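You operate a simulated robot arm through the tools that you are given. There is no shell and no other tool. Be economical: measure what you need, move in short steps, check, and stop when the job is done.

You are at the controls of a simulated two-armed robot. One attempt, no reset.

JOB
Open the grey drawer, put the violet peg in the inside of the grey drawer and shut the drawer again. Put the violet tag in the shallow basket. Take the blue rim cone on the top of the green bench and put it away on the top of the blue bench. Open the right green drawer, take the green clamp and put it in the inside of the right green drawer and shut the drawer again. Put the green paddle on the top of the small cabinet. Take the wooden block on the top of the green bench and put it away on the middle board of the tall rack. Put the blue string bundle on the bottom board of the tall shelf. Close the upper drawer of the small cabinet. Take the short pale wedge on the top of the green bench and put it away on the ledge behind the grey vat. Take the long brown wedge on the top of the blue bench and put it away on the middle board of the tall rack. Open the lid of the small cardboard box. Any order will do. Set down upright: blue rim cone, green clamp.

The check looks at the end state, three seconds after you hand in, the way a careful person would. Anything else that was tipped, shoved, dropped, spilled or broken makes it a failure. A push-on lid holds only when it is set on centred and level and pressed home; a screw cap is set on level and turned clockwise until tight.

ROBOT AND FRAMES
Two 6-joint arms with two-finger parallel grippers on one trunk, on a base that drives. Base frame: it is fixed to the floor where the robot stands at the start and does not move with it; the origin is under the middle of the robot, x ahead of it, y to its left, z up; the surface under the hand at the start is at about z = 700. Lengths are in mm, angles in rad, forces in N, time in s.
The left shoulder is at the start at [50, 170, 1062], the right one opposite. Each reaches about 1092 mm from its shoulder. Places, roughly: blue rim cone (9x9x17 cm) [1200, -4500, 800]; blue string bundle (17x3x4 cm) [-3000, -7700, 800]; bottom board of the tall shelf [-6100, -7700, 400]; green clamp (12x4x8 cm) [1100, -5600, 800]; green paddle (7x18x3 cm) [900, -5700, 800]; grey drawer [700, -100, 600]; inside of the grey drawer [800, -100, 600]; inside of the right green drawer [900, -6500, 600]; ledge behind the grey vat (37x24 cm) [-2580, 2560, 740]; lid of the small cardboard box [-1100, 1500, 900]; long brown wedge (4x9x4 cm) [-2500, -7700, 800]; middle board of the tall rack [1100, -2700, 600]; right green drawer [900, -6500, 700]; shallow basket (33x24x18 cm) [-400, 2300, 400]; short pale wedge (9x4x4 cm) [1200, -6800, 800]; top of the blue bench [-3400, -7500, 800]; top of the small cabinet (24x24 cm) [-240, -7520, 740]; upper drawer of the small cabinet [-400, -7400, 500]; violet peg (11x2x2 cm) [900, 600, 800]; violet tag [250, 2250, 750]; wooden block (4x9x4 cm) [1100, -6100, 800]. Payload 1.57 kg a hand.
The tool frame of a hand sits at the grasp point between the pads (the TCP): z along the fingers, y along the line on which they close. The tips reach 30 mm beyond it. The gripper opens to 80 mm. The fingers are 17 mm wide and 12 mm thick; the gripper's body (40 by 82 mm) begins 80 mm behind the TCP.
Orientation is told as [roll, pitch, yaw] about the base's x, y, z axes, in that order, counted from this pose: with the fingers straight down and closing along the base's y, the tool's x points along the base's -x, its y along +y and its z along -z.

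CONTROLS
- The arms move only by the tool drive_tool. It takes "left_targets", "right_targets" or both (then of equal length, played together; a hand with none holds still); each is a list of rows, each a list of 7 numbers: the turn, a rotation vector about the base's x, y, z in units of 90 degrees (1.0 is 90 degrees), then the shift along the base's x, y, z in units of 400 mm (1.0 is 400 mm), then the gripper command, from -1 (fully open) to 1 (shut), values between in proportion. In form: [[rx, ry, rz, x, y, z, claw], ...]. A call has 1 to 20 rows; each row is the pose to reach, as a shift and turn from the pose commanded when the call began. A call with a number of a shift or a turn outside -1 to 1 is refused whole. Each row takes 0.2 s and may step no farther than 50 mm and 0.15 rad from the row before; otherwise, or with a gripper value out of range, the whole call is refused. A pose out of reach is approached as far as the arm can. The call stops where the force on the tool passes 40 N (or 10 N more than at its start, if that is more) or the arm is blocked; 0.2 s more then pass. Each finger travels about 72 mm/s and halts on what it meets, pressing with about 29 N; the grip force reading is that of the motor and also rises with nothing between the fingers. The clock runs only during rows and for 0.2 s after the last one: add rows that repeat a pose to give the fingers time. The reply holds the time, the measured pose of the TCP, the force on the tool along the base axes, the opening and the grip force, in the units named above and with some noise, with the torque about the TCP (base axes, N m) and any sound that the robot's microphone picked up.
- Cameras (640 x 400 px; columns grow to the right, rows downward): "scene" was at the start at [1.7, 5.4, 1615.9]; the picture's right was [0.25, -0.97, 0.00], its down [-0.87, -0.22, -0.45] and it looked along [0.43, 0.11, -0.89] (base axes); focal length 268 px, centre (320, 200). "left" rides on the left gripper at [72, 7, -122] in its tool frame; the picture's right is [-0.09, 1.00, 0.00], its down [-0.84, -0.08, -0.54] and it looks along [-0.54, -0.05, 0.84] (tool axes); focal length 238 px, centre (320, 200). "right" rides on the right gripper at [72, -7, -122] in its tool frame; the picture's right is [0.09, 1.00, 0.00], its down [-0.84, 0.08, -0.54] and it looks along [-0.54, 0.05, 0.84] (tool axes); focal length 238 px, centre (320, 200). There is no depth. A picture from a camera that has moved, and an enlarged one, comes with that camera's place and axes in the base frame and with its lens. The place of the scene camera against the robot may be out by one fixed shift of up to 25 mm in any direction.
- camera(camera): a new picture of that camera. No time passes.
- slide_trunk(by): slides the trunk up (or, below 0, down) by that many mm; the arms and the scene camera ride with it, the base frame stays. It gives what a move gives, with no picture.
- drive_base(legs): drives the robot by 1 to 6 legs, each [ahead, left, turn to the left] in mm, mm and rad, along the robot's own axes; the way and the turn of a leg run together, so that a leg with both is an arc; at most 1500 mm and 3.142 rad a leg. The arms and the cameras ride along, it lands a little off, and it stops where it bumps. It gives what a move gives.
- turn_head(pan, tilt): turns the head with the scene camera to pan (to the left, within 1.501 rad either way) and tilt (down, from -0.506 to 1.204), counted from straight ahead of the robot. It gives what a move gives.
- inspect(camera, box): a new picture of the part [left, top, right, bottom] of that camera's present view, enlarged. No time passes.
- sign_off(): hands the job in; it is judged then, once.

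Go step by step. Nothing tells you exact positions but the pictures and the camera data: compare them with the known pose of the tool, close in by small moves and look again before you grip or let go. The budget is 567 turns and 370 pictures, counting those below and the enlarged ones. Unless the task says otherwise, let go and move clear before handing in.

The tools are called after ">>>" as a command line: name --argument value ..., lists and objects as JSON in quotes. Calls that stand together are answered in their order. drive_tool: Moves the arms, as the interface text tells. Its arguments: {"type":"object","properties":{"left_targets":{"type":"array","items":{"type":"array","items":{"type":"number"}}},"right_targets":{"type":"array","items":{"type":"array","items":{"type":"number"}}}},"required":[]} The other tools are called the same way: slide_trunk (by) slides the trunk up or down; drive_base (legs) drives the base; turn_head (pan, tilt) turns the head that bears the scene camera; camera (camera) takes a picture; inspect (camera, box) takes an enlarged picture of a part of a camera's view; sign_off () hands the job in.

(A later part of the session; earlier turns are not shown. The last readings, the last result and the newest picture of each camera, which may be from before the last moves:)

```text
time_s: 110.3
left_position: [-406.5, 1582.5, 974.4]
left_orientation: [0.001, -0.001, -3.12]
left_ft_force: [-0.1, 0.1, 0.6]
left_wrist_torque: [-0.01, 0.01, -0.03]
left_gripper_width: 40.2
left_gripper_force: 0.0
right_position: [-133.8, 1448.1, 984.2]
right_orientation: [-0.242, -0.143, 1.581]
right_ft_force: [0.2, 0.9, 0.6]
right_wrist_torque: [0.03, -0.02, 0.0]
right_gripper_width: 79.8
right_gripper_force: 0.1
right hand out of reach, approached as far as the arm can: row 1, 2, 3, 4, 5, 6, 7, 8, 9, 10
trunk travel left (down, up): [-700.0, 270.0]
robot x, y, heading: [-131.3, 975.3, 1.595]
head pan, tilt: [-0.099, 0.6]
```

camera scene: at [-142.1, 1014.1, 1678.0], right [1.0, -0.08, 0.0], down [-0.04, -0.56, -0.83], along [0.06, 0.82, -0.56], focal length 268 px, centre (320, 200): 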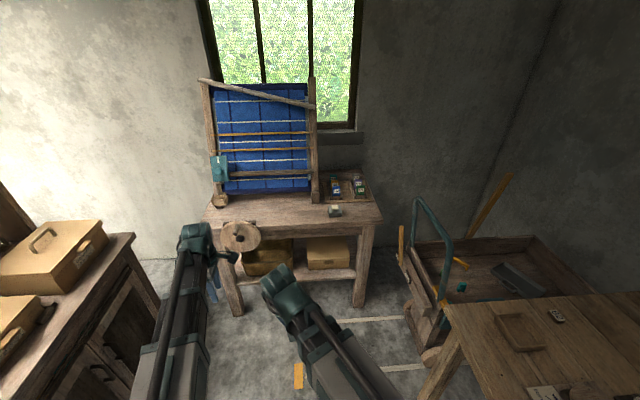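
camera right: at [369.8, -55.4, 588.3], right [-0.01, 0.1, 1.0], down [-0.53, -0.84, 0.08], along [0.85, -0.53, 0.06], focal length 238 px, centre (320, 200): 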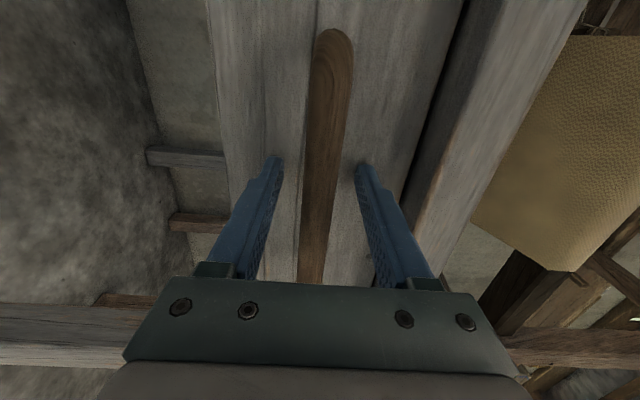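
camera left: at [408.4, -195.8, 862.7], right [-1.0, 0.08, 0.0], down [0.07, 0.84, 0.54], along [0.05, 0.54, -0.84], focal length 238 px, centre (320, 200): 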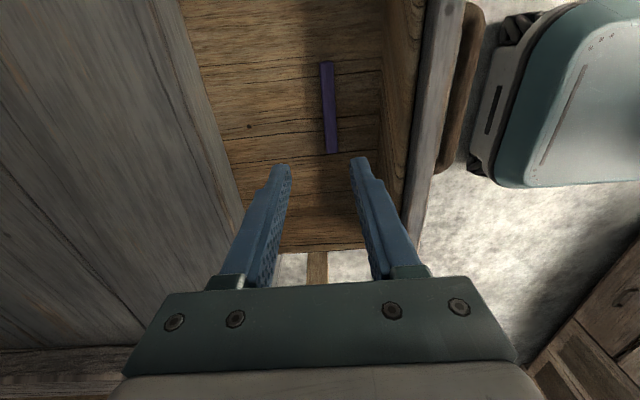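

The right wrist came back flipped and sits against a joint limit. I unwind it by swinging the hand sideways and up around the forearm.

>>> drive_tool --right_targets '[[0.0456, -0.0788, 0, 0.064, 0.037, 0.027, -1], [0.0911, -0.1576, 0, 0.124, 0.072, 0.065, -1], [0.1367, -0.2364, 0, 0.178, 0.103, 0.112, -1], [0.1822, -0.3152, 0, 0.227, 0.131, 0.168, -1], [0.2278, -0.394, 0, 0.268, 0.155, 0.231, -1], [0.2733, -0.4728, 0, 0.301, 0.174, 0.3, -1], [0.3189, -0.5516, 0, 0.324, 0.188, 0.374, -1], [0.3644, -0.6304, 0, 0.339, 0.196, 0.451, -1], [0.41, -0.7092, 0, 0.344, 0.199, 0.53, -1], [0.4556, -0.788, 0, 0.339, 0.196, 0.609, -1]]'

```text
time_s: 112.5
left_position: [-406.3, 1583.4, 975.5]
left_orientation: [0.0, -0.001, -3.122]
left_ft_force: [0.5, -0.1, 0.5]
left_wrist_torque: [-0.03, 0.02, 0.0]
left_gripper_width: 39.9
left_gripper_force: 0.1
right_position: [3.6, 1522.6, 1227.2]
right_orientation: [-1.739, -0.524, 2.185]
right_ft_force: [0.1, 0.5, 0.5]
right_wrist_torque: [-0.03, -0.02, 0.01]
right_gripper_width: 79.7
right_gripper_force: 0.0
right hand out of reach, approached as far as the arm can: row 4, 5, 6, 7
trunk travel left (down, up): [-700.0, 270.0]
robot x, y, heading: [-133.1, 977.4, 1.591]
head pan, tilt: [-0.099, 0.6]
```

>>> drive_tool --right_targets '[[0.0456, -0.0788, 0, -0.015, -0.009, 0.077, -1], [0.0911, -0.1576, 0, -0.039, -0.022, 0.151, -1], [0.1367, -0.2364, 0, -0.071, -0.041, 0.219, -1], [0.1822, -0.3152, 0, -0.112, -0.065, 0.283, -1], [0.2278, -0.394, 0, -0.16, -0.092, 0.338, -1], [0.2733, -0.4728, 0, -0.215, -0.124, 0.385, -1], [0.3189, -0.5516, 0, -0.274, -0.158, 0.423, -1], [0.3644, -0.6304, 0, -0.338, -0.195, 0.45, -1], [0.41, -0.7092, 0, -0.404, -0.234, 0.467, -1], [0.4556, -0.788, 0, -0.472, -0.273, 0.473, -1]]'

```text
time_s: 114.7
left_position: [-405.4, 1582.7, 974.6]
left_orientation: [0.0, -0.002, -3.122]
left_ft_force: [0.2, -0.2, 0.0]
left_wrist_torque: [0.02, -0.06, 0.01]
left_gripper_width: 40.1
left_gripper_force: 0.1
right_position: [-185.3, 1416.7, 1414.7]
right_orientation: [-3.141, 0.005, 2.629]
right_ft_force: [0.5, -0.2, 0.4]
right_wrist_torque: [0.01, 0.01, 0.03]
right_gripper_width: 79.9
right_gripper_force: 0.2
right hand out of reach, approached as far as the arm can: row 1, 5, 6, 7, 8, 9, 10
trunk travel left (down, up): [-700.0, 270.0]
robot x, y, heading: [-129.1, 980.6, 1.598]
head pan, tilt: [-0.099, 0.6]
```

>>> drive_tool --right_targets '[[0, 0, 0, 0.1, 0, 0, -1], [0, 0, 0, 0.2, 0, 0, -1], [0, 0, 0, 0.3, 0, 0, -1], [0, 0, 0, 0.4, 0, 0, -1]]'

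>>> drive_tool --right_targets '[[-0.0896, -0.015, 0, -0.013, 0.077, -0.006, -1], [-0.1792, -0.03, 0, -0.026, 0.153, -0.023, -1], [-0.2688, -0.045, 0, -0.038, 0.226, -0.05, -1], [-0.3584, -0.06, 0, -0.049, 0.294, -0.088, -1], [-0.448, -0.075, 0, -0.06, 0.356, -0.135, -1], [-0.5376, -0.09, 0, -0.069, 0.411, -0.19, -1], [-0.6272, -0.105, 0, -0.077, 0.458, -0.253, -1], [-0.7168, -0.12, 0, -0.083, 0.495, -0.323, -1], [-0.8064, -0.135, 0, -0.087, 0.522, -0.396, -1], [-0.896, -0.15, 0, -0.09, 0.539, -0.473, -1], [-0.9856, -0.165, 0, -0.091, 0.544, -0.552, -1]]'

```text
time_s: 115.7
left_position: [-405.9, 1583.9, 975.2]
left_orientation: [0.0, -0.002, -3.121]
left_ft_force: [0.1, 0.2, 0.0]
left_wrist_torque: [-0.02, 0.03, 0.03]
left_gripper_width: 39.6
left_gripper_force: 0.1
right_position: [-28.9, 1432.8, 1415.1]
right_orientation: [-3.14, 0.001, 2.627]
right_ft_force: [0.5, -0.4, -0.2]
right_wrist_torque: [0.01, 0.01, -0.01]
right_gripper_width: 80.0
right_gripper_force: 0.1
right hand out of reach, approached as far as the arm can: row 3, 4
trunk travel left (down, up): [-700.0, 270.0]
robot x, y, heading: [-130.6, 975.7, 1.597]
head pan, tilt: [-0.099, 0.6]
```

```text
time_s: 118.1
left_position: [-406.1, 1582.6, 976.1]
left_orientation: [-0.001, -0.001, -3.12]
left_ft_force: [0.3, 0.2, -0.3]
left_wrist_torque: [-0.02, -0.02, 0.02]
left_gripper_width: 40.0
left_gripper_force: 0.0
right_position: [-65.2, 1649.2, 1193.0]
right_orientation: [-1.565, 0.678, -2.974]
right_ft_force: [0.2, -0.4, 0.2]
right_wrist_torque: [-0.01, 0.0, 0.01]
right_gripper_width: 80.1
right_gripper_force: 0.0
right hand out of reach, approached as far as the arm can: row 2, 3, 4, 5
trunk travel left (down, up): [-700.0, 270.0]
robot x, y, heading: [-134.4, 974.9, 1.595]
head pan, tilt: [-0.099, 0.6]
```

>>> drive_tool --right_targets '[[-0.0896, -0.015, 0, 0.001, -0.005, -0.076, -1], [-0.1792, -0.03, 0, 0.004, -0.022, -0.152, -1], [-0.2688, -0.045, 0, 0.008, -0.049, -0.225, -1], [-0.3584, -0.06, 0, 0.014, -0.086, -0.294, -1], [-0.448, -0.075, 0, 0.022, -0.133, -0.357, -1], [-0.5376, -0.09, 0, 0.031, -0.188, -0.412, -1], [-0.6272, -0.105, 0, 0.042, -0.25, -0.459, -1], [-0.7168, -0.12, 0, 0.053, -0.318, -0.497, -1], [-0.8064, -0.135, 0, 0.065, -0.391, -0.524, -1], [-0.896, -0.15, 0, 0.078, -0.467, -0.541, -1], [-0.9856, -0.165, 0, 0.091, -0.544, -0.546, -1]]'

```text
time_s: 120.5
left_position: [-406.0, 1583.7, 974.6]
left_orientation: [-0.002, -0.001, -3.123]
left_ft_force: [-0.1, 0.4, -0.2]
left_wrist_torque: [0.0, 0.0, 0.01]
left_gripper_width: 40.2
left_gripper_force: 0.1
right_position: [-30.3, 1431.0, 974.2]
right_orientation: [0.003, -0.005, -2.296]
right_ft_force: [0.3, 0.2, -0.8]
right_wrist_torque: [-0.02, 0.0, 0.0]
right_gripper_width: 80.1
right_gripper_force: 0.1
trunk travel left (down, up): [-700.0, 270.0]
robot x, y, heading: [-129.4, 976.4, 1.59]
head pan, tilt: [-0.099, 0.6]
```

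The hand is upright again, only yawed. I turn it back to the neutral yaw.

>>> drive_tool --right_targets '[[0, 0, -0.09, 0, 0, 0, -1], [0, 0, -0.18, 0, 0, 0, -1], [0, 0, -0.27, 0, 0, 0, -1], [0, 0, -0.36, 0, 0, 0, -1], [0, 0, -0.45, 0, 0, 0, -1], [0, 0, -0.54, 0, 0, 0, -1], [0, 0, -0.63, 0, 0, 0, -1], [0, 0, -0.72, 0, 0, 0, -1], [0, 0, -0.81, 0, 0, 0, -1], [0, 0, -0.9, 0, 0, 0, -1], [0, 0, -0.99, 0, 0, 0, -1]]'

>>> drive_tool --right_targets '[[0, 0, -0.09, 0, 0, 0, -1], [0, 0, -0.18, 0, 0, 0, -1], [0, 0, -0.27, 0, 0, 0, -1], [0, 0, -0.36, 0, 0, 0, -1], [0, 0, -0.45, 0, 0, 0, -1], [0, 0, -0.54, 0, 0, 0, -1]]'

```text
time_s: 122.9
left_position: [-405.8, 1584.7, 974.9]
left_orientation: [-0.001, -0.001, -3.121]
left_ft_force: [0.6, 0.2, 0.1]
left_wrist_torque: [0.06, -0.04, 0.01]
left_gripper_width: 40.0
left_gripper_force: 0.0
right_position: [-30.9, 1431.8, 975.5]
right_orientation: [0.001, 0.0, 2.429]
right_ft_force: [1.2, 0.2, 0.6]
right_wrist_torque: [0.0, -0.01, -0.03]
right_gripper_width: 80.0
right_gripper_force: 0.0
trunk travel left (down, up): [-700.0, 270.0]
robot x, y, heading: [-130.7, 978.0, 1.592]
head pan, tilt: [-0.099, 0.6]
```

```text
time_s: 124.3
left_position: [-406.5, 1585.0, 974.7]
left_orientation: [0.0, -0.002, -3.121]
left_ft_force: [-0.5, -0.2, -1.0]
left_wrist_torque: [0.02, 0.02, 0.0]
left_gripper_width: 39.8
left_gripper_force: 0.0
right_position: [-29.9, 1432.5, 974.2]
right_orientation: [0.0, 0.002, 1.581]
right_ft_force: [0.3, 0.1, -0.7]
right_wrist_torque: [-0.04, 0.03, 0.02]
right_gripper_width: 79.9
right_gripper_force: 0.0
trunk travel left (down, up): [-700.0, 270.0]
robot x, y, heading: [-129.8, 978.9, 1.591]
head pan, tilt: [-0.099, 0.6]
```

Now drive to (-480, 1740), keeping off the floor strips, with the left hand drawn in.

>>> drive_tool --left_targets '[[0, 0, 0, 0.03, -0.1, 0, -1], [0, 0, 0, 0.06, -0.2, 0, -1], [0, 0, 0, 0.1, -0.3, 0, -1]]'

>>> drive_base --legs '[[0, 350, -0.02], [650, 0, 0]]'

>>> turn_head --pan -0.6 --tilt 0.7

>>> camera --camera "scene"

```text
time_s: 125.1
left_position: [-367.9, 1465.3, 975.3]
left_orientation: [0.0, -0.001, -3.12]
left_ft_force: [-0.3, -0.1, 0.1]
left_wrist_torque: [-0.01, 0.02, 0.03]
left_gripper_width: 80.2
left_gripper_force: 0.1
right_position: [-28.7, 1431.7, 975.3]
right_orientation: [0.0, -0.001, 1.582]
right_ft_force: [0.1, 1.4, 0.8]
right_wrist_torque: [0.01, -0.02, -0.01]
right_gripper_width: 79.9
right_gripper_force: 0.2
trunk travel left (down, up): [-700.0, 270.0]
robot x, y, heading: [-129.7, 973.9, 1.59]
head pan, tilt: [-0.099, 0.6]
```

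```text
time_s: 130.6
left_position: [-725.5, 2120.8, 975.0]
left_orientation: [0.002, -0.002, -3.123]
left_ft_force: [0.0, 0.1, -0.2]
left_wrist_torque: [-0.01, -0.02, 0.05]
left_gripper_width: 80.1
left_gripper_force: 0.1
right_position: [-387.3, 2085.7, 976.1]
right_orientation: [0.001, 0.002, 1.583]
right_ft_force: [0.1, 0.1, -0.4]
right_wrist_torque: [-0.01, 0.0, 0.02]
right_gripper_width: 80.0
right_gripper_force: 0.1
trunk travel left (down, up): [-700.0, 270.0]
robot x, y, heading: [-493.0, 1629.8, 1.586]
head pan, tilt: [-0.099, 0.6]
```

```text
time_s: 131.5
left_position: [-726.0, 2121.7, 975.2]
left_orientation: [0.001, -0.002, -3.126]
left_ft_force: [0.0, -0.8, 0.2]
left_wrist_torque: [-0.02, 0.02, 0.01]
left_gripper_width: 80.3
left_gripper_force: 0.1
right_position: [-387.8, 2086.2, 974.9]
right_orientation: [-0.001, 0.001, 1.581]
right_ft_force: [-0.4, 0.3, 0.2]
right_wrist_torque: [-0.01, 0.01, -0.04]
right_gripper_width: 80.2
right_gripper_force: 0.0
trunk travel left (down, up): [-700.0, 270.0]
robot x, y, heading: [-488.6, 1629.3, 1.591]
head pan, tilt: [-0.6, 0.7]
```

```text
319 pictures are left
camera scene: at [-462.3, 1651.2, 1669.4], right [0.84, -0.55, 0.0], down [-0.35, -0.54, -0.77], along [0.42, 0.64, -0.64], focal length 268 px, centre (320, 200)
```

scene: 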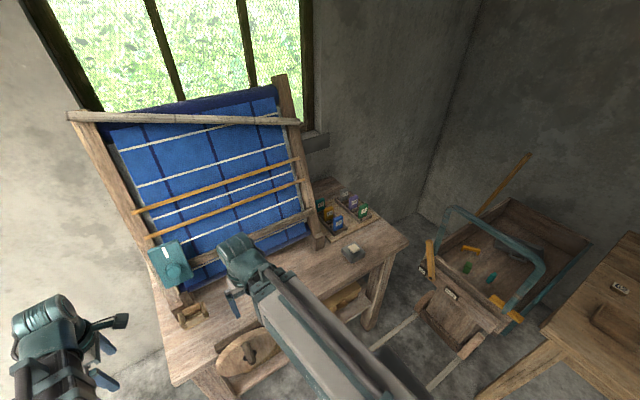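

>>> inspect --camera "scene" --box '[300, 170, 428, 250]'

```text
5.00 times, centred on (364, 210) of scene
camera zoom: at [-462.3, 1651.2, 1669.4], right [0.84, -0.55, 0.0], down [-0.35, -0.54, -0.77], along [0.42, 0.64, -0.64], focal length 1343 px, centre (100, 150)
```

zoom: 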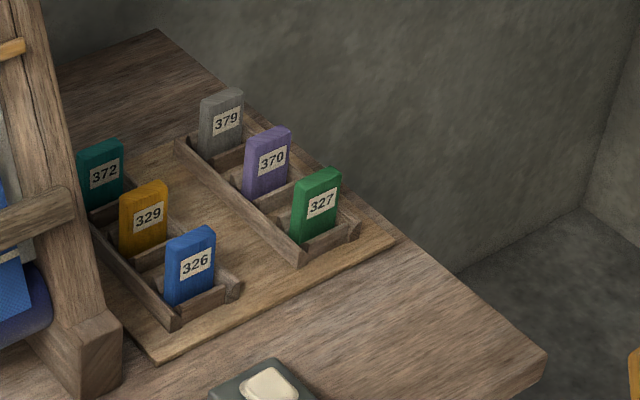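

Two views put the violet tag at about [187, 2360, 855], so the table top is near z 815. I edge forward and bring the right hand above it.

>>> drive_base --legs '[[40, 0, 0]]'

>>> drive_tool --right_targets '[[0, 0, 0, 0.12, 0, 0, -1], [0, 0, 0, 0.24, 0, 0, -1], [0, 0, 0, 0.36, 0, 0, -1], [0, 0, 0, 0.48, 0, 0, -1], [0, 0, 0, 0.6, 0, 0, -1], [0, 0, 0, 0.72, 0, 0, -1], [0, 0, 0, 0.84, 0, 0, -1], [0, 0, 0, 0.96, 0, 0, -1]]'

>>> drive_tool --right_targets '[[0, 0, 0, 0.12, 0, 0, -1], [0, 0, 0, 0.24, 0, 0, -1], [0, 0, 0, 0.36, 0.03, 0, -1], [0, 0, 0, 0.46, 0.1, 0, -1], [0, 0, 0, 0.47, 0.2, 0, -1], [0, 0, 0, 0.475, 0.3, 0, -1], [0, 0, 0, 0.475, 0.4, 0, -1], [0, 0, 0, 0.475, 0.48, 0, -1]]'

>>> camera --camera "right"

```text
time_s: 132.4
left_position: [-726.4, 2161.5, 974.4]
left_orientation: [0.001, -0.001, -3.124]
left_ft_force: [-0.5, -0.4, 0.4]
left_wrist_torque: [-0.02, -0.03, 0.0]
left_gripper_width: 79.9
left_gripper_force: 0.1
right_position: [-389.4, 2127.8, 974.9]
right_orientation: [0.0, 0.002, 1.581]
right_ft_force: [-0.7, -0.4, 0.1]
right_wrist_torque: [-0.04, 0.01, 0.04]
right_gripper_width: 79.9
right_gripper_force: 0.1
trunk travel left (down, up): [-700.0, 270.0]
robot x, y, heading: [-490.5, 1670.2, 1.593]
head pan, tilt: [-0.6, 0.7]
```

```text
time_s: 134.2
left_position: [-725.7, 2161.0, 975.2]
left_orientation: [0.001, -0.003, -3.125]
left_ft_force: [0.9, -0.2, -0.2]
left_wrist_torque: [-0.03, 0.0, -0.02]
left_gripper_width: 80.0
left_gripper_force: 0.0
right_position: [-5.9, 2127.3, 975.1]
right_orientation: [-0.001, 0.002, 1.582]
right_ft_force: [0.6, 0.4, -1.1]
right_wrist_torque: [0.0, 0.0, -0.02]
right_gripper_width: 80.0
right_gripper_force: 0.1
right hand out of reach, approached as far as the arm can: row 1, 2, 6
trunk travel left (down, up): [-700.0, 270.0]
robot x, y, heading: [-494.0, 1673.1, 1.59]
head pan, tilt: [-0.6, 0.7]
```

```text
time_s: 136.0
left_position: [-725.8, 2161.7, 974.1]
left_orientation: [0.002, -0.002, -3.123]
left_ft_force: [0.0, 0.4, -0.1]
left_wrist_torque: [0.03, 0.04, -0.03]
left_gripper_width: 79.9
left_gripper_force: 0.0
right_position: [182.8, 2319.3, 975.1]
right_orientation: [0.0, 0.002, 1.58]
right_ft_force: [0.3, 0.6, 0.6]
right_wrist_torque: [0.02, -0.03, -0.01]
right_gripper_width: 80.0
right_gripper_force: 0.0
right hand out of reach, approached as far as the arm can: row 2
trunk travel left (down, up): [-700.0, 270.0]
robot x, y, heading: [-492.7, 1669.0, 1.59]
head pan, tilt: [-0.6, 0.7]
```

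```text
317 pictures are left
camera right: at [191.0, 2249.5, 1096.6], right [-0.99, -0.1, 0.0], down [-0.09, 0.84, 0.54], along [-0.06, 0.54, -0.84], focal length 238 px, centre (320, 200)
```

right: 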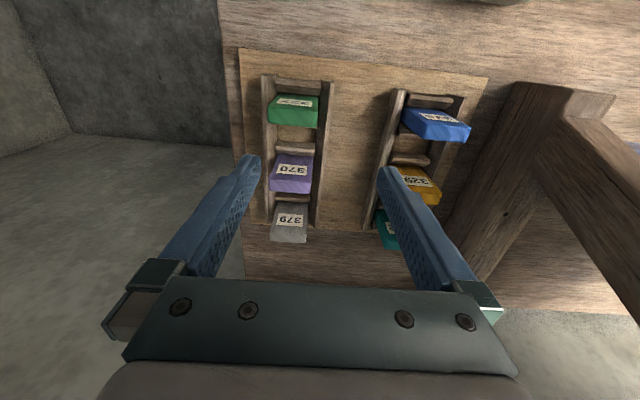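

The hand view puts the tag at about [208, 2371]. I centre over it.

>>> drive_tool --right_targets '[[0, 0, 0, 0.06, 0.06, 0, -1], [0, 0, 0, 0.063, 0.13, 0, -1]]'

>>> slide_trunk --by -30

>>> camera --camera "right"

```text
time_s: 136.6
left_position: [-726.5, 2162.1, 974.4]
left_orientation: [0.002, -0.003, -3.124]
left_ft_force: [-1.2, 0.2, -0.3]
left_wrist_torque: [0.03, -0.01, -0.02]
left_gripper_width: 80.2
left_gripper_force: 0.1
right_position: [209.4, 2372.3, 973.8]
right_orientation: [0.001, 0.002, 1.581]
right_ft_force: [0.6, -0.1, -0.5]
right_wrist_torque: [0.01, -0.01, 0.0]
right_gripper_width: 80.2
right_gripper_force: 0.0
trunk travel left (down, up): [-700.0, 270.0]
robot x, y, heading: [-495.3, 1672.1, 1.589]
head pan, tilt: [-0.6, 0.7]
```

```text
time_s: 137.3
left_position: [-726.7, 2161.2, 944.5]
left_orientation: [0.0, -0.002, -3.125]
left_ft_force: [0.2, -0.1, -0.1]
left_wrist_torque: [-0.02, 0.03, -0.01]
left_gripper_width: 80.1
left_gripper_force: 0.0
right_position: [208.3, 2371.1, 945.2]
right_orientation: [-0.001, 0.002, 1.581]
right_ft_force: [0.4, 0.4, -0.2]
right_wrist_torque: [0.02, -0.02, 0.0]
right_gripper_width: 79.9
right_gripper_force: 0.0
trunk travel left (down, up): [-670.0, 300.0]
robot x, y, heading: [-491.2, 1671.0, 1.586]
head pan, tilt: [-0.6, 0.7]
```

```text
316 pictures are left
camera right: at [216.8, 2301.2, 1066.8], right [-0.99, -0.1, 0.0], down [-0.09, 0.84, 0.54], along [-0.06, 0.54, -0.84], focal length 238 px, centre (320, 200)
```

right: 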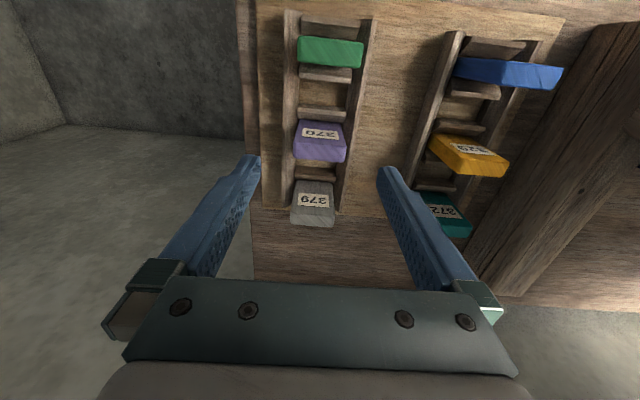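

>>> slide_trunk --by -45

>>> camera --camera "right"

```text
time_s: 138.2
left_position: [-726.8, 2159.4, 899.7]
left_orientation: [0.0, -0.001, -3.124]
left_ft_force: [-0.6, 0.4, -0.2]
left_wrist_torque: [0.02, -0.01, 0.03]
left_gripper_width: 79.8
left_gripper_force: 0.1
right_position: [208.2, 2371.1, 900.3]
right_orientation: [0.0, 0.002, 1.582]
right_ft_force: [-0.8, 0.0, 0.7]
right_wrist_torque: [-0.02, -0.03, 0.0]
right_gripper_width: 79.9
right_gripper_force: 0.1
trunk travel left (down, up): [-625.0, 345.0]
robot x, y, heading: [-490.4, 1672.8, 1.591]
head pan, tilt: [-0.6, 0.7]
```

```text
315 pictures are left
camera right: at [216.7, 2301.2, 1021.9], right [-0.99, -0.1, 0.0], down [-0.09, 0.84, 0.54], along [-0.06, 0.54, -0.84], focal length 238 px, centre (320, 200)
```

right: 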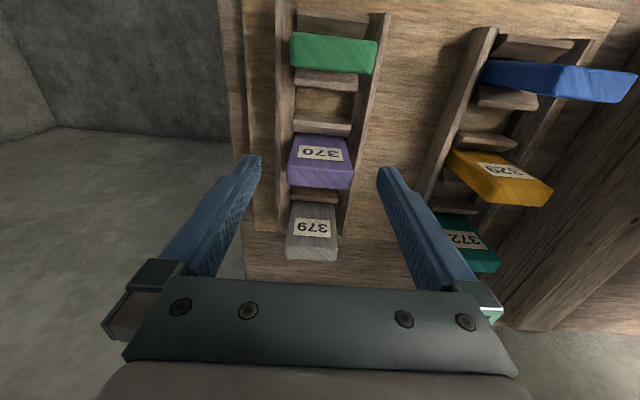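

Tag top is at about z 892, centred. Lower 10 mm and close.

>>> slide_trunk --by -10

>>> drive_tool --right_targets '[[0, 0, 0, 0, -0.006, 0, -0.5], [0, 0, 0, 0, -0.006, 0, 0.2], [0, 0, 0, 0, -0.006, 0, 0.6], [0, 0, 0, 0, -0.006, 0, 0.6]]'

>>> camera --camera "right"

```text
time_s: 138.8
left_position: [-726.4, 2161.2, 888.8]
left_orientation: [-0.001, -0.002, -3.124]
left_ft_force: [-0.3, -0.1, 0.2]
left_wrist_torque: [0.0, -0.02, 0.0]
left_gripper_width: 80.0
left_gripper_force: 0.0
right_position: [208.4, 2371.3, 891.0]
right_orientation: [-0.001, 0.002, 1.581]
right_ft_force: [-0.1, -1.0, 0.0]
right_wrist_torque: [0.02, 0.02, -0.01]
right_gripper_width: 80.2
right_gripper_force: 0.1
trunk travel left (down, up): [-615.0, 355.0]
robot x, y, heading: [-491.5, 1672.0, 1.59]
head pan, tilt: [-0.6, 0.7]
```

```text
time_s: 139.8
left_position: [-726.2, 2161.6, 889.7]
left_orientation: [-0.002, -0.003, -3.125]
left_ft_force: [0.5, 0.6, -0.1]
left_wrist_torque: [-0.01, 0.0, 0.02]
left_gripper_width: 80.1
left_gripper_force: 0.1
right_position: [208.0, 2369.9, 889.3]
right_orientation: [-0.001, 0.0, 1.581]
right_ft_force: [0.3, -1.2, -0.2]
right_wrist_torque: [-0.03, 0.01, 0.06]
right_gripper_width: 42.3
right_gripper_force: 29.3
trunk travel left (down, up): [-615.0, 355.0]
robot x, y, heading: [-489.7, 1668.4, 1.588]
head pan, tilt: [-0.6, 0.7]
```

```text
314 pictures are left
camera right: at [216.1, 2299.3, 1011.8], right [-0.99, -0.1, 0.0], down [-0.09, 0.84, 0.54], along [-0.06, 0.54, -0.84], focal length 238 px, centre (320, 200)
```

right: 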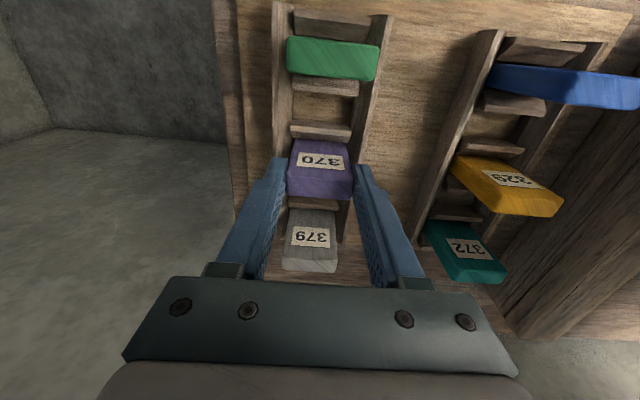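

Gripped at 42 mm. Lift straight up.

>>> slide_trunk --by 110

>>> camera --camera "right"

```text
time_s: 141.2
left_position: [-726.5, 2160.6, 998.5]
left_orientation: [0.001, -0.001, -3.123]
left_ft_force: [-0.8, -0.4, -0.1]
left_wrist_torque: [0.0, 0.01, -0.02]
left_gripper_width: 80.0
left_gripper_force: 0.0
right_position: [207.4, 2370.4, 1000.0]
right_orientation: [-0.001, 0.002, 1.581]
right_ft_force: [-0.1, -1.0, -0.4]
right_wrist_torque: [0.0, 0.02, 0.02]
right_gripper_width: 42.6
right_gripper_force: 28.8
trunk travel left (down, up): [-725.0, 245.0]
robot x, y, heading: [-489.4, 1669.1, 1.59]
head pan, tilt: [-0.6, 0.7]
```

```text
313 pictures are left
camera right: at [216.2, 2299.4, 1121.6], right [-0.99, -0.1, 0.0], down [-0.09, 0.84, 0.54], along [-0.06, 0.54, -0.84], focal length 238 px, centre (320, 200)
```

right: 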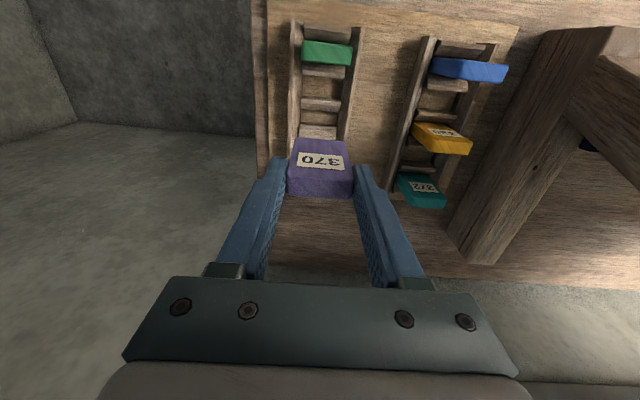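

Tag held. I bring the hand back the way it came, then back the base off to see the basket.

>>> drive_tool --right_targets '[[0, 0, 0, 0, -0.12, 0, 0.8], [0, 0, 0, 0, -0.24, 0, 0.8], [0, 0, 0, 0, -0.36, 0, 0.8], [0, 0, 0, 0, -0.48, 0, 0.8], [0, 0, 0, -0.06, -0.58, 0, 0.8], [0, 0, 0, -0.17, -0.62, 0, 0.8], [0, 0, 0, -0.29, -0.62, 0, 0.8], [0, 0, 0, -0.41, -0.62, 0, 0.8], [0, 0, 0, -0.53, -0.62, 0, 0.8], [0, 0, 0, -0.65, -0.62, 0, 0.8], [0, 0, 0, -0.77, -0.62, 0, 0.8], [0, 0, 0, -0.89, -0.62, 0, 0.8]]'

>>> drive_base --legs '[[-500, 0, -0.02]]'

>>> turn_head --pan 0.0 --tilt 0.7

>>> camera --camera "scene"

```text
time_s: 143.8
left_position: [-726.3, 2160.2, 1001.1]
left_orientation: [-0.002, -0.001, -3.124]
left_ft_force: [-0.3, 0.6, 0.3]
left_wrist_torque: [-0.01, -0.01, -0.02]
left_gripper_width: 80.1
left_gripper_force: 0.0
right_position: [-146.3, 2118.5, 1000.6]
right_orientation: [0.0, 0.001, 1.578]
right_ft_force: [-0.9, 0.9, -0.4]
right_wrist_torque: [-0.01, 0.02, -0.02]
right_gripper_width: 42.4
right_gripper_force: 29.0
trunk travel left (down, up): [-725.0, 245.0]
robot x, y, heading: [-488.9, 1669.1, 1.589]
head pan, tilt: [-0.6, 0.7]
```

```text
time_s: 146.7
left_position: [-714.7, 1675.7, 1000.0]
left_orientation: [0.0, -0.003, -3.136]
left_ft_force: [0.0, 0.5, 0.0]
left_wrist_torque: [0.0, 0.0, 0.04]
left_gripper_width: 79.7
left_gripper_force: 0.1
right_position: [-133.8, 1626.5, 1001.0]
right_orientation: [0.001, 0.0, 1.569]
right_ft_force: [0.0, -0.4, 0.5]
right_wrist_torque: [0.04, 0.0, 0.02]
right_gripper_width: 42.9
right_gripper_force: 28.7
trunk travel left (down, up): [-725.0, 245.0]
robot x, y, heading: [-487.0, 1183.4, 1.58]
head pan, tilt: [-0.6, 0.7]
```

```text
time_s: 147.7
left_position: [-714.9, 1676.3, 1000.7]
left_orientation: [0.002, -0.001, -3.135]
left_ft_force: [0.0, 0.3, -0.3]
left_wrist_torque: [-0.04, 0.03, 0.02]
left_gripper_width: 80.4
left_gripper_force: 0.1
right_position: [-133.5, 1626.4, 999.4]
right_orientation: [0.001, 0.0, 1.571]
right_ft_force: [0.7, 0.2, -0.2]
right_wrist_torque: [0.0, -0.01, -0.03]
right_gripper_width: 42.6
right_gripper_force: 29.2
trunk travel left (down, up): [-725.0, 245.0]
robot x, y, heading: [-484.3, 1182.3, 1.579]
head pan, tilt: [0.0, 0.7]
```

```text
312 pictures are left
camera scene: at [-504.2, 1217.5, 1694.4], right [1.0, 0.01, 0.0], down [0.0, -0.64, -0.76], along [-0.01, 0.76, -0.64], focal length 268 px, centre (320, 200)
```

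scene: 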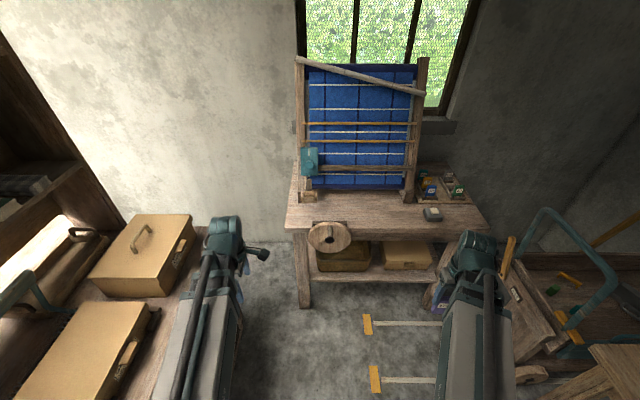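

I pitch the right hand forward to 80°, then lower the trunk to look under the table.

>>> drive_tool --right_targets '[[0.0808, 0, 0, 0, 0.0699, 0.0044, 0.8], [0.1616, 0, 0, 0, 0.1386, 0.0177, 0.8], [0.2424, 0, 0, 0, 0.2049, 0.0395, 0.8], [0.3232, 0, 0, 0, 0.2683, 0.0696, 0.8], [0.404, 0, 0, 0, 0.3274, 0.1077, 0.8], [0.4848, 0, 0, 0, 0.3805, 0.1522, 0.8], [0.5656, 0, 0, 0, 0.4282, 0.2038, 0.8], [0.6464, 0, 0, 0, 0.469, 0.261, 0.8], [0.7272, 0, 0, 0, 0.5021, 0.323, 0.8], [0.808, 0, 0, 0, 0.5269, 0.3877, 0.8], [0.889, 0, 0, 0, 0.5434, 0.456, 0.8]]'

>>> slide_trunk --by -400

>>> turn_head --pan -0.05 --tilt 0.7

>>> camera --camera "scene"

```text
time_s: 150.1
left_position: [-714.1, 1676.6, 999.1]
left_orientation: [0.002, -0.001, -3.134]
left_ft_force: [0.9, 0.5, 0.1]
left_wrist_torque: [0.01, 0.02, 0.01]
left_gripper_width: 79.8
left_gripper_force: 0.1
right_position: [-134.7, 1844.3, 1182.5]
right_orientation: [0.0, -1.397, 1.568]
right_ft_force: [0.7, -0.3, -0.2]
right_wrist_torque: [0.0, -0.02, -0.01]
right_gripper_width: 42.6
right_gripper_force: 28.5
trunk travel left (down, up): [-725.0, 245.0]
robot x, y, heading: [-486.9, 1185.9, 1.579]
head pan, tilt: [0.0, 0.7]
```

```text
time_s: 153.9
left_position: [-715.9, 1675.6, 600.8]
left_orientation: [0.001, -0.001, -3.134]
left_ft_force: [-0.5, 0.0, 0.8]
left_wrist_torque: [-0.01, 0.0, 0.05]
left_gripper_width: 79.8
left_gripper_force: 0.1
right_position: [-136.7, 1842.4, 782.0]
right_orientation: [0.009, -1.394, 1.561]
right_ft_force: [-0.6, 0.6, -0.5]
right_wrist_torque: [-0.01, 0.04, -0.01]
right_gripper_width: 42.8
right_gripper_force: 29.7
trunk travel left (down, up): [-325.0, 645.0]
robot x, y, heading: [-483.9, 1179.5, 1.574]
head pan, tilt: [0.0, 0.7]
```

```text
time_s: 154.6
left_position: [-714.7, 1675.8, 599.5]
left_orientation: [0.001, -0.001, -3.134]
left_ft_force: [0.7, -0.2, -0.3]
left_wrist_torque: [0.02, -0.02, 0.0]
left_gripper_width: 80.2
left_gripper_force: 0.1
right_position: [-136.2, 1843.5, 781.3]
right_orientation: [0.009, -1.396, 1.562]
right_ft_force: [-1.1, 1.4, 0.1]
right_wrist_torque: [0.02, 0.02, 0.06]
right_gripper_width: 42.5
right_gripper_force: 28.9
trunk travel left (down, up): [-325.0, 645.0]
robot x, y, heading: [-481.7, 1183.9, 1.579]
head pan, tilt: [-0.051, 0.7]
```

```text
311 pictures are left
camera scene: at [-500.0, 1217.4, 1294.4], right [1.0, -0.04, 0.0], down [-0.03, -0.64, -0.76], along [0.03, 0.76, -0.64], focal length 268 px, centre (320, 200)
```

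scene: 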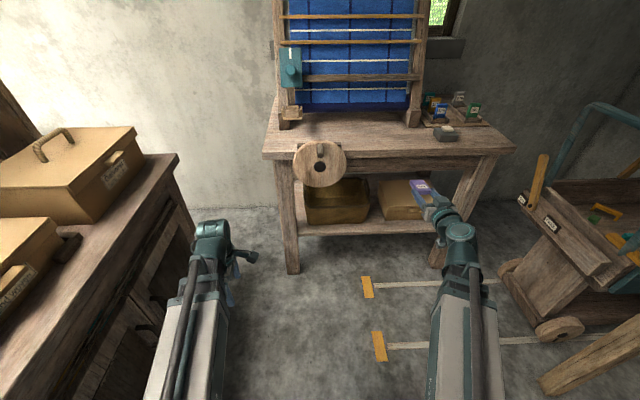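

>>> inspect --camera "scene" --box '[260, 120, 460, 245]'

>>> camera --camera "right"

```text
3.20 times, centred on (360, 182) of scene
camera zoom: at [-500.0, 1217.4, 1294.4], right [1.0, -0.04, 0.0], down [-0.03, -0.64, -0.76], along [0.03, 0.76, -0.64], focal length 859 px, centre (192, 256)
```

zoom: 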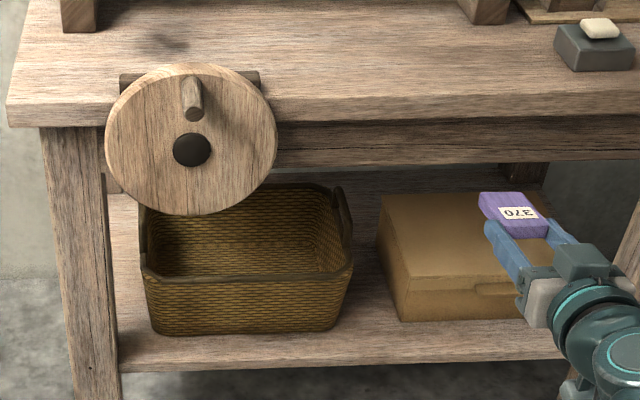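

```text
309 pictures are left
camera right: at [-129.3, 1712.4, 731.8], right [-1.0, -0.02, -0.09], down [-0.08, -0.39, 0.92], along [-0.05, 0.92, 0.38], focal length 238 px, centre (320, 200)
```

right: 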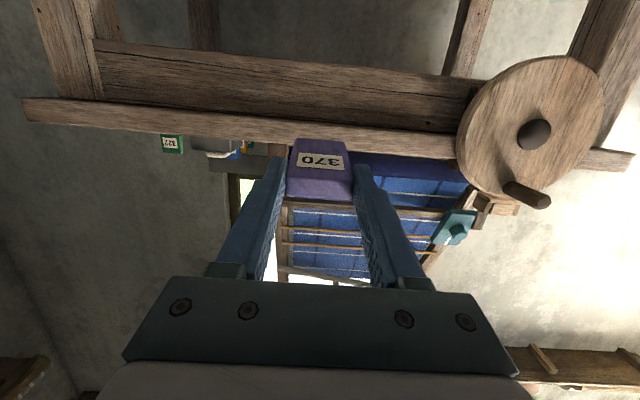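

Basket rim is about z 453, opening x -530..-230, y 2175..2385. I tilt to 65°, line up at x -345 and lower to enter under the table.

>>> drive_tool --right_targets '[[-0.083, 0, 0, -0.1, -0.02, -0.067, 0.8], [-0.167, 0, 0, -0.2, -0.0433, -0.137, 0.8], [-0.167, 0, 0, -0.3, -0.0433, -0.137, 0.8], [-0.167, 0, 0, -0.4, -0.0433, -0.137, 0.8], [-0.167, 0, 0, -0.5, -0.0433, -0.137, 0.8], [-0.167, 0, 0, -0.52, -0.0433, -0.137, 0.8]]'

>>> slide_trunk --by -215

>>> camera --camera "scene"

>>> camera --camera "right"

```text
time_s: 156.0
left_position: [-713.7, 1677.5, 600.5]
left_orientation: [0.002, -0.002, -3.135]
left_ft_force: [0.2, 0.6, -0.7]
left_wrist_torque: [-0.01, -0.01, -0.02]
left_gripper_width: 80.0
left_gripper_force: 0.0
right_position: [-339.1, 1840.7, 726.6]
right_orientation: [0.002, -1.131, 1.569]
right_ft_force: [0.0, -0.1, 0.1]
right_wrist_torque: [-0.03, -0.01, 0.02]
right_gripper_width: 42.7
right_gripper_force: 29.2
right hand out of reach, approached as far as the arm can: row 3, 4, 5, 6
trunk travel left (down, up): [-325.0, 645.0]
robot x, y, heading: [-486.0, 1182.2, 1.58]
head pan, tilt: [-0.051, 0.7]
```

```text
time_s: 158.3
left_position: [-715.0, 1675.6, 384.9]
left_orientation: [0.002, -0.002, -3.134]
left_ft_force: [-0.3, 0.4, -0.3]
left_wrist_torque: [0.0, -0.03, 0.0]
left_gripper_width: 80.0
left_gripper_force: 0.1
right_position: [-340.0, 1840.7, 510.3]
right_orientation: [0.004, -1.131, 1.569]
right_ft_force: [0.3, -0.8, -0.1]
right_wrist_torque: [0.02, 0.01, 0.0]
right_gripper_width: 42.8
right_gripper_force: 28.9
trunk travel left (down, up): [-110.0, 860.0]
robot x, y, heading: [-484.4, 1182.2, 1.574]
head pan, tilt: [-0.051, 0.7]
```

```text
308 pictures are left
camera scene: at [-500.0, 1217.4, 1079.4], right [1.0, -0.04, 0.0], down [-0.03, -0.64, -0.76], along [0.03, 0.76, -0.64], focal length 268 px, centre (320, 200)
```

scene: 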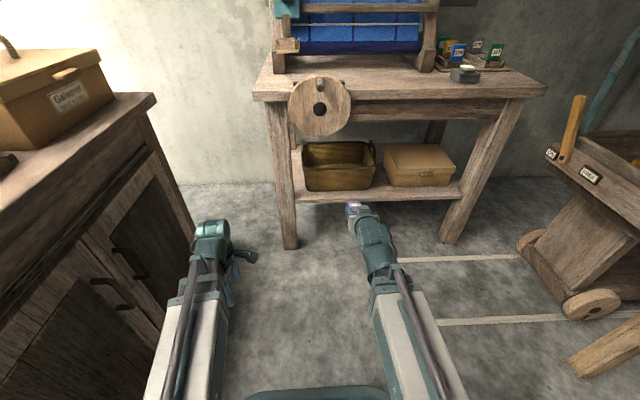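

```text
307 pictures are left
camera right: at [-331.8, 1701.0, 498.0], right [-1.0, -0.04, -0.08], down [-0.08, -0.13, 0.99], along [-0.05, 0.99, 0.13], focal length 238 px, centre (320, 200)
```

right: 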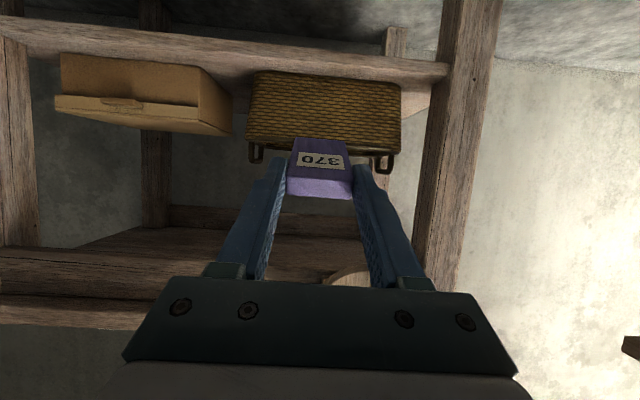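

Rim measured at z≈460, table apron bottom at ≈620. I go back to 80° so the wrist clears the apron, then enter.

>>> drive_tool --right_targets '[[0.083, 0, 0, 0, 0.02, 0.067, 0.8], [0.167, 0, 0, 0, 0.0433, 0.137, 0.8]]'

>>> slide_trunk --by -70

>>> drive_tool --right_targets '[[0, 0, 0, 0, 0.1, 0, 0.8], [0, 0, 0, 0, 0.2, 0, 0.8], [0, 0, 0, 0, 0.3, 0, 0.8], [0, 0, 0, 0, 0.4, 0, 0.8], [0, 0, 0, 0, 0.5, 0, 0.8], [0, 0, 0, 0, 0.6, 0, 0.8]]'

>>> camera --camera "right"

>>> camera --camera "scene"

```text
time_s: 158.9
left_position: [-714.5, 1675.7, 384.7]
left_orientation: [0.003, -0.003, -3.134]
left_ft_force: [0.3, 0.5, -0.4]
left_wrist_torque: [0.0, 0.0, -0.01]
left_gripper_width: 79.8
left_gripper_force: 0.0
right_position: [-338.5, 1857.9, 567.0]
right_orientation: [0.009, -1.395, 1.562]
right_ft_force: [0.3, -0.3, -0.4]
right_wrist_torque: [-0.02, 0.01, 0.02]
right_gripper_width: 42.7
right_gripper_force: 29.2
trunk travel left (down, up): [-110.0, 860.0]
robot x, y, heading: [-482.7, 1184.7, 1.577]
head pan, tilt: [-0.051, 0.7]
```

```text
time_s: 159.9
left_position: [-714.0, 1676.0, 314.2]
left_orientation: [0.002, -0.003, -3.133]
left_ft_force: [0.6, 0.1, 0.9]
left_wrist_torque: [0.01, 0.01, 0.01]
left_gripper_width: 80.0
left_gripper_force: 0.0
right_position: [-338.0, 1858.7, 496.3]
right_orientation: [0.008, -1.395, 1.559]
right_ft_force: [0.9, -1.1, -0.8]
right_wrist_torque: [-0.03, 0.01, -0.01]
right_gripper_width: 42.5
right_gripper_force: 29.3
trunk travel left (down, up): [-40.0, 930.0]
robot x, y, heading: [-484.1, 1180.5, 1.579]
head pan, tilt: [-0.051, 0.7]
```

```text
time_s: 161.3
left_position: [-713.6, 1675.3, 316.1]
left_orientation: [0.001, -0.001, -3.134]
left_ft_force: [0.2, 1.0, -0.6]
left_wrist_torque: [0.01, 0.01, -0.01]
left_gripper_width: 79.9
left_gripper_force: 0.0
right_position: [-336.5, 2099.9, 496.4]
right_orientation: [0.007, -1.396, 1.562]
right_ft_force: [0.1, -0.6, -1.0]
right_wrist_torque: [0.02, -0.02, 0.0]
right_gripper_width: 42.6
right_gripper_force: 29.6
trunk travel left (down, up): [-40.0, 930.0]
robot x, y, heading: [-483.0, 1183.8, 1.583]
head pan, tilt: [-0.051, 0.7]
```

```text
306 pictures are left
camera right: at [-329.4, 1969.5, 446.9], right [-1.0, -0.02, -0.09], down [-0.08, -0.39, 0.92], along [-0.05, 0.92, 0.39], focal length 238 px, centre (320, 200)
```

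right: 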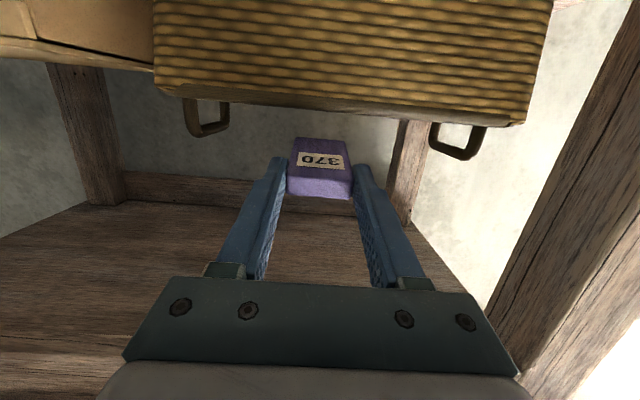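

```text
305 pictures are left
camera scene: at [-500.0, 1217.4, 1009.4], right [1.0, -0.04, 0.0], down [-0.03, -0.64, -0.76], along [0.03, 0.76, -0.64], focal length 268 px, centre (320, 200)
```

scene: 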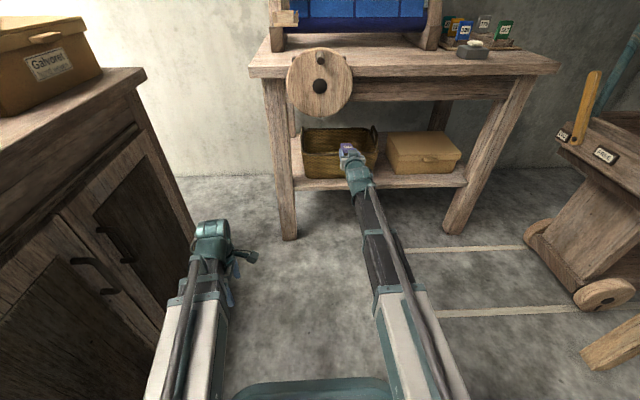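

Tag is above rim height. I advance into the basket.

>>> drive_tool --right_targets '[[0, 0, 0, 0, 0.1, 0, 0.8], [0, 0, 0, 0, 0.2, 0, 0.8], [0, 0, 0, 0, 0.3, 0, 0.8], [0, 0, 0, 0, 0.37, 0, 0.8]]'

>>> slide_trunk --by -22

>>> camera --camera "right"

>>> inspect --camera "scene" --box '[280, 90, 440, 190]'

```text
time_s: 162.3
left_position: [-714.2, 1676.0, 315.1]
left_orientation: [0.002, -0.001, -3.135]
left_ft_force: [-0.6, 0.1, 0.8]
left_wrist_torque: [0.0, 0.0, 0.01]
left_gripper_width: 79.8
left_gripper_force: 0.0
right_position: [-336.1, 2246.8, 496.5]
right_orientation: [0.008, -1.391, 1.562]
right_ft_force: [0.1, 0.0, -0.2]
right_wrist_torque: [-0.01, 0.0, -0.02]
right_gripper_width: 42.6
right_gripper_force: 29.1
trunk travel left (down, up): [-40.0, 930.0]
robot x, y, heading: [-483.7, 1183.2, 1.581]
head pan, tilt: [-0.051, 0.7]
```

```text
time_s: 163.0
left_position: [-714.4, 1675.2, 293.3]
left_orientation: [0.001, -0.002, -3.135]
left_ft_force: [0.8, 0.4, 0.1]
left_wrist_torque: [-0.03, 0.0, -0.02]
left_gripper_width: 80.0
left_gripper_force: 0.0
right_position: [-335.6, 2247.4, 473.3]
right_orientation: [0.008, -1.392, 1.561]
right_ft_force: [0.2, -0.1, -0.8]
right_wrist_torque: [0.01, 0.02, 0.01]
right_gripper_width: 42.9
right_gripper_force: 29.1
trunk travel left (down, up): [-18.0, 952.0]
robot x, y, heading: [-483.5, 1181.7, 1.58]
head pan, tilt: [-0.051, 0.7]
```

```text
304 pictures are left
camera right: at [-328.2, 2116.0, 424.5], right [-1.0, -0.02, -0.09], down [-0.08, -0.39, 0.92], along [-0.05, 0.92, 0.38], focal length 238 px, centre (320, 200)
```

right: 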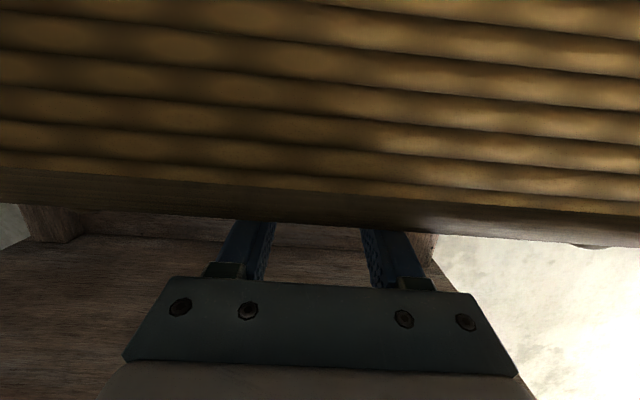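

```text
4.00 times, centred on (360, 140) of scene
camera zoom: at [-500.0, 1217.5, 987.3], right [1.0, -0.04, 0.0], down [-0.03, -0.64, -0.76], along [0.03, 0.76, -0.64], focal length 1074 px, centre (160, 440)
```

zoom: 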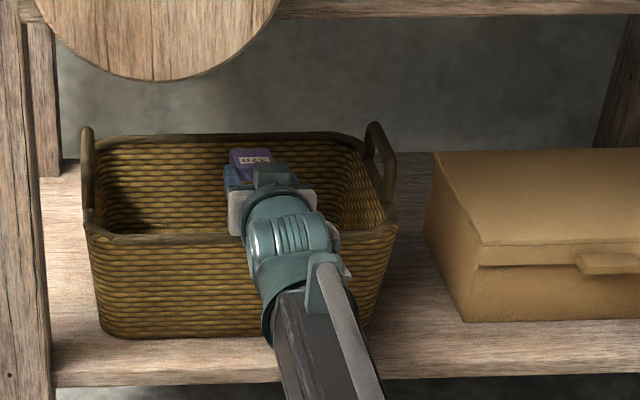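

The tag is inside the basket outline. Release.

>>> drive_tool --right_targets '[[0, 0, 0, 0, 0, 0, -0.3], [0, 0, 0, 0, 0, 0, -0.6], [0, 0, 0, 0, 0, 0, -0.6], [0, 0, 0, 0, 0, 0, -0.6]]'

>>> slide_trunk --by 22

>>> drive_tool --right_targets '[[0, 0, 0, 0, -0.1, 0, -0.6], [0, 0, 0, 0, -0.2, 0, -0.6], [0, 0, 0, 0, -0.3, 0, -0.6], [0, 0, 0, 0, -0.4, 0, -0.6], [0, 0, 0, 0, -0.5, 0, -0.6], [0, 0, 0, 0, -0.6, 0, -0.6], [0, 0, 0, 0, -0.7, 0, -0.6], [0, 0, 0, 0, -0.8, 0, -0.6], [0, 0, 0, 0, -0.9, 0, -0.6], [0, 0, 0, 0, -1, 0, -0.6]]'

>>> inspect --camera "scene" --box '[280, 90, 440, 190]'

```text
time_s: 164.0
left_position: [-715.1, 1676.7, 293.5]
left_orientation: [0.002, -0.001, -3.134]
left_ft_force: [-0.6, 0.3, 0.3]
left_wrist_torque: [-0.05, 0.0, 0.02]
left_gripper_width: 80.3
left_gripper_force: 0.0
right_position: [-335.0, 2246.3, 473.9]
right_orientation: [0.009, -1.393, 1.561]
right_ft_force: [-0.1, -0.4, 0.2]
right_wrist_torque: [-0.01, 0.02, -0.03]
right_gripper_width: 63.7
right_gripper_force: 0.1
trunk travel left (down, up): [-18.0, 952.0]
robot x, y, heading: [-486.9, 1186.5, 1.578]
head pan, tilt: [-0.051, 0.7]
```

```text
time_s: 164.7
left_position: [-713.9, 1675.9, 315.4]
left_orientation: [0.001, -0.003, -3.134]
left_ft_force: [0.2, -0.7, 0.3]
left_wrist_torque: [-0.02, -0.02, -0.03]
left_gripper_width: 79.7
left_gripper_force: 0.0
right_position: [-335.5, 2247.1, 496.7]
right_orientation: [0.01, -1.393, 1.562]
right_ft_force: [-0.4, -0.4, -0.3]
right_wrist_torque: [0.02, 0.01, -0.03]
right_gripper_width: 64.2
right_gripper_force: 0.1
trunk travel left (down, up): [-40.0, 930.0]
robot x, y, heading: [-488.6, 1185.7, 1.573]
head pan, tilt: [-0.051, 0.7]
```

```text
time_s: 166.9
left_position: [-713.6, 1674.6, 314.1]
left_orientation: [0.002, -0.001, -3.134]
left_ft_force: [0.4, 0.0, 0.3]
left_wrist_torque: [0.02, -0.02, 0.0]
left_gripper_width: 80.1
left_gripper_force: 0.1
right_position: [-334.8, 1858.0, 495.3]
right_orientation: [0.008, -1.393, 1.563]
right_ft_force: [0.1, -0.1, -0.1]
right_wrist_torque: [-0.02, 0.0, 0.01]
right_gripper_width: 64.0
right_gripper_force: 0.1
right hand out of reach, approached as far as the arm can: row 10
trunk travel left (down, up): [-40.0, 930.0]
robot x, y, heading: [-485.3, 1183.1, 1.577]
head pan, tilt: [-0.051, 0.7]
```

```text
4.00 times, centred on (360, 140) of scene
camera zoom: at [-500.0, 1217.4, 1009.3], right [1.0, -0.04, 0.0], down [-0.03, -0.64, -0.76], along [0.03, 0.76, -0.64], focal length 1074 px, centre (160, 440)
```

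zoom: 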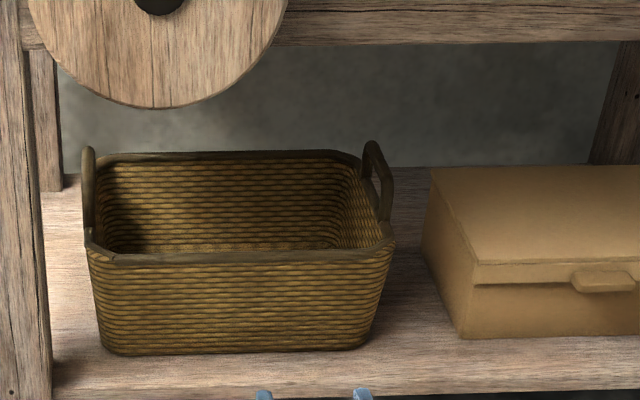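

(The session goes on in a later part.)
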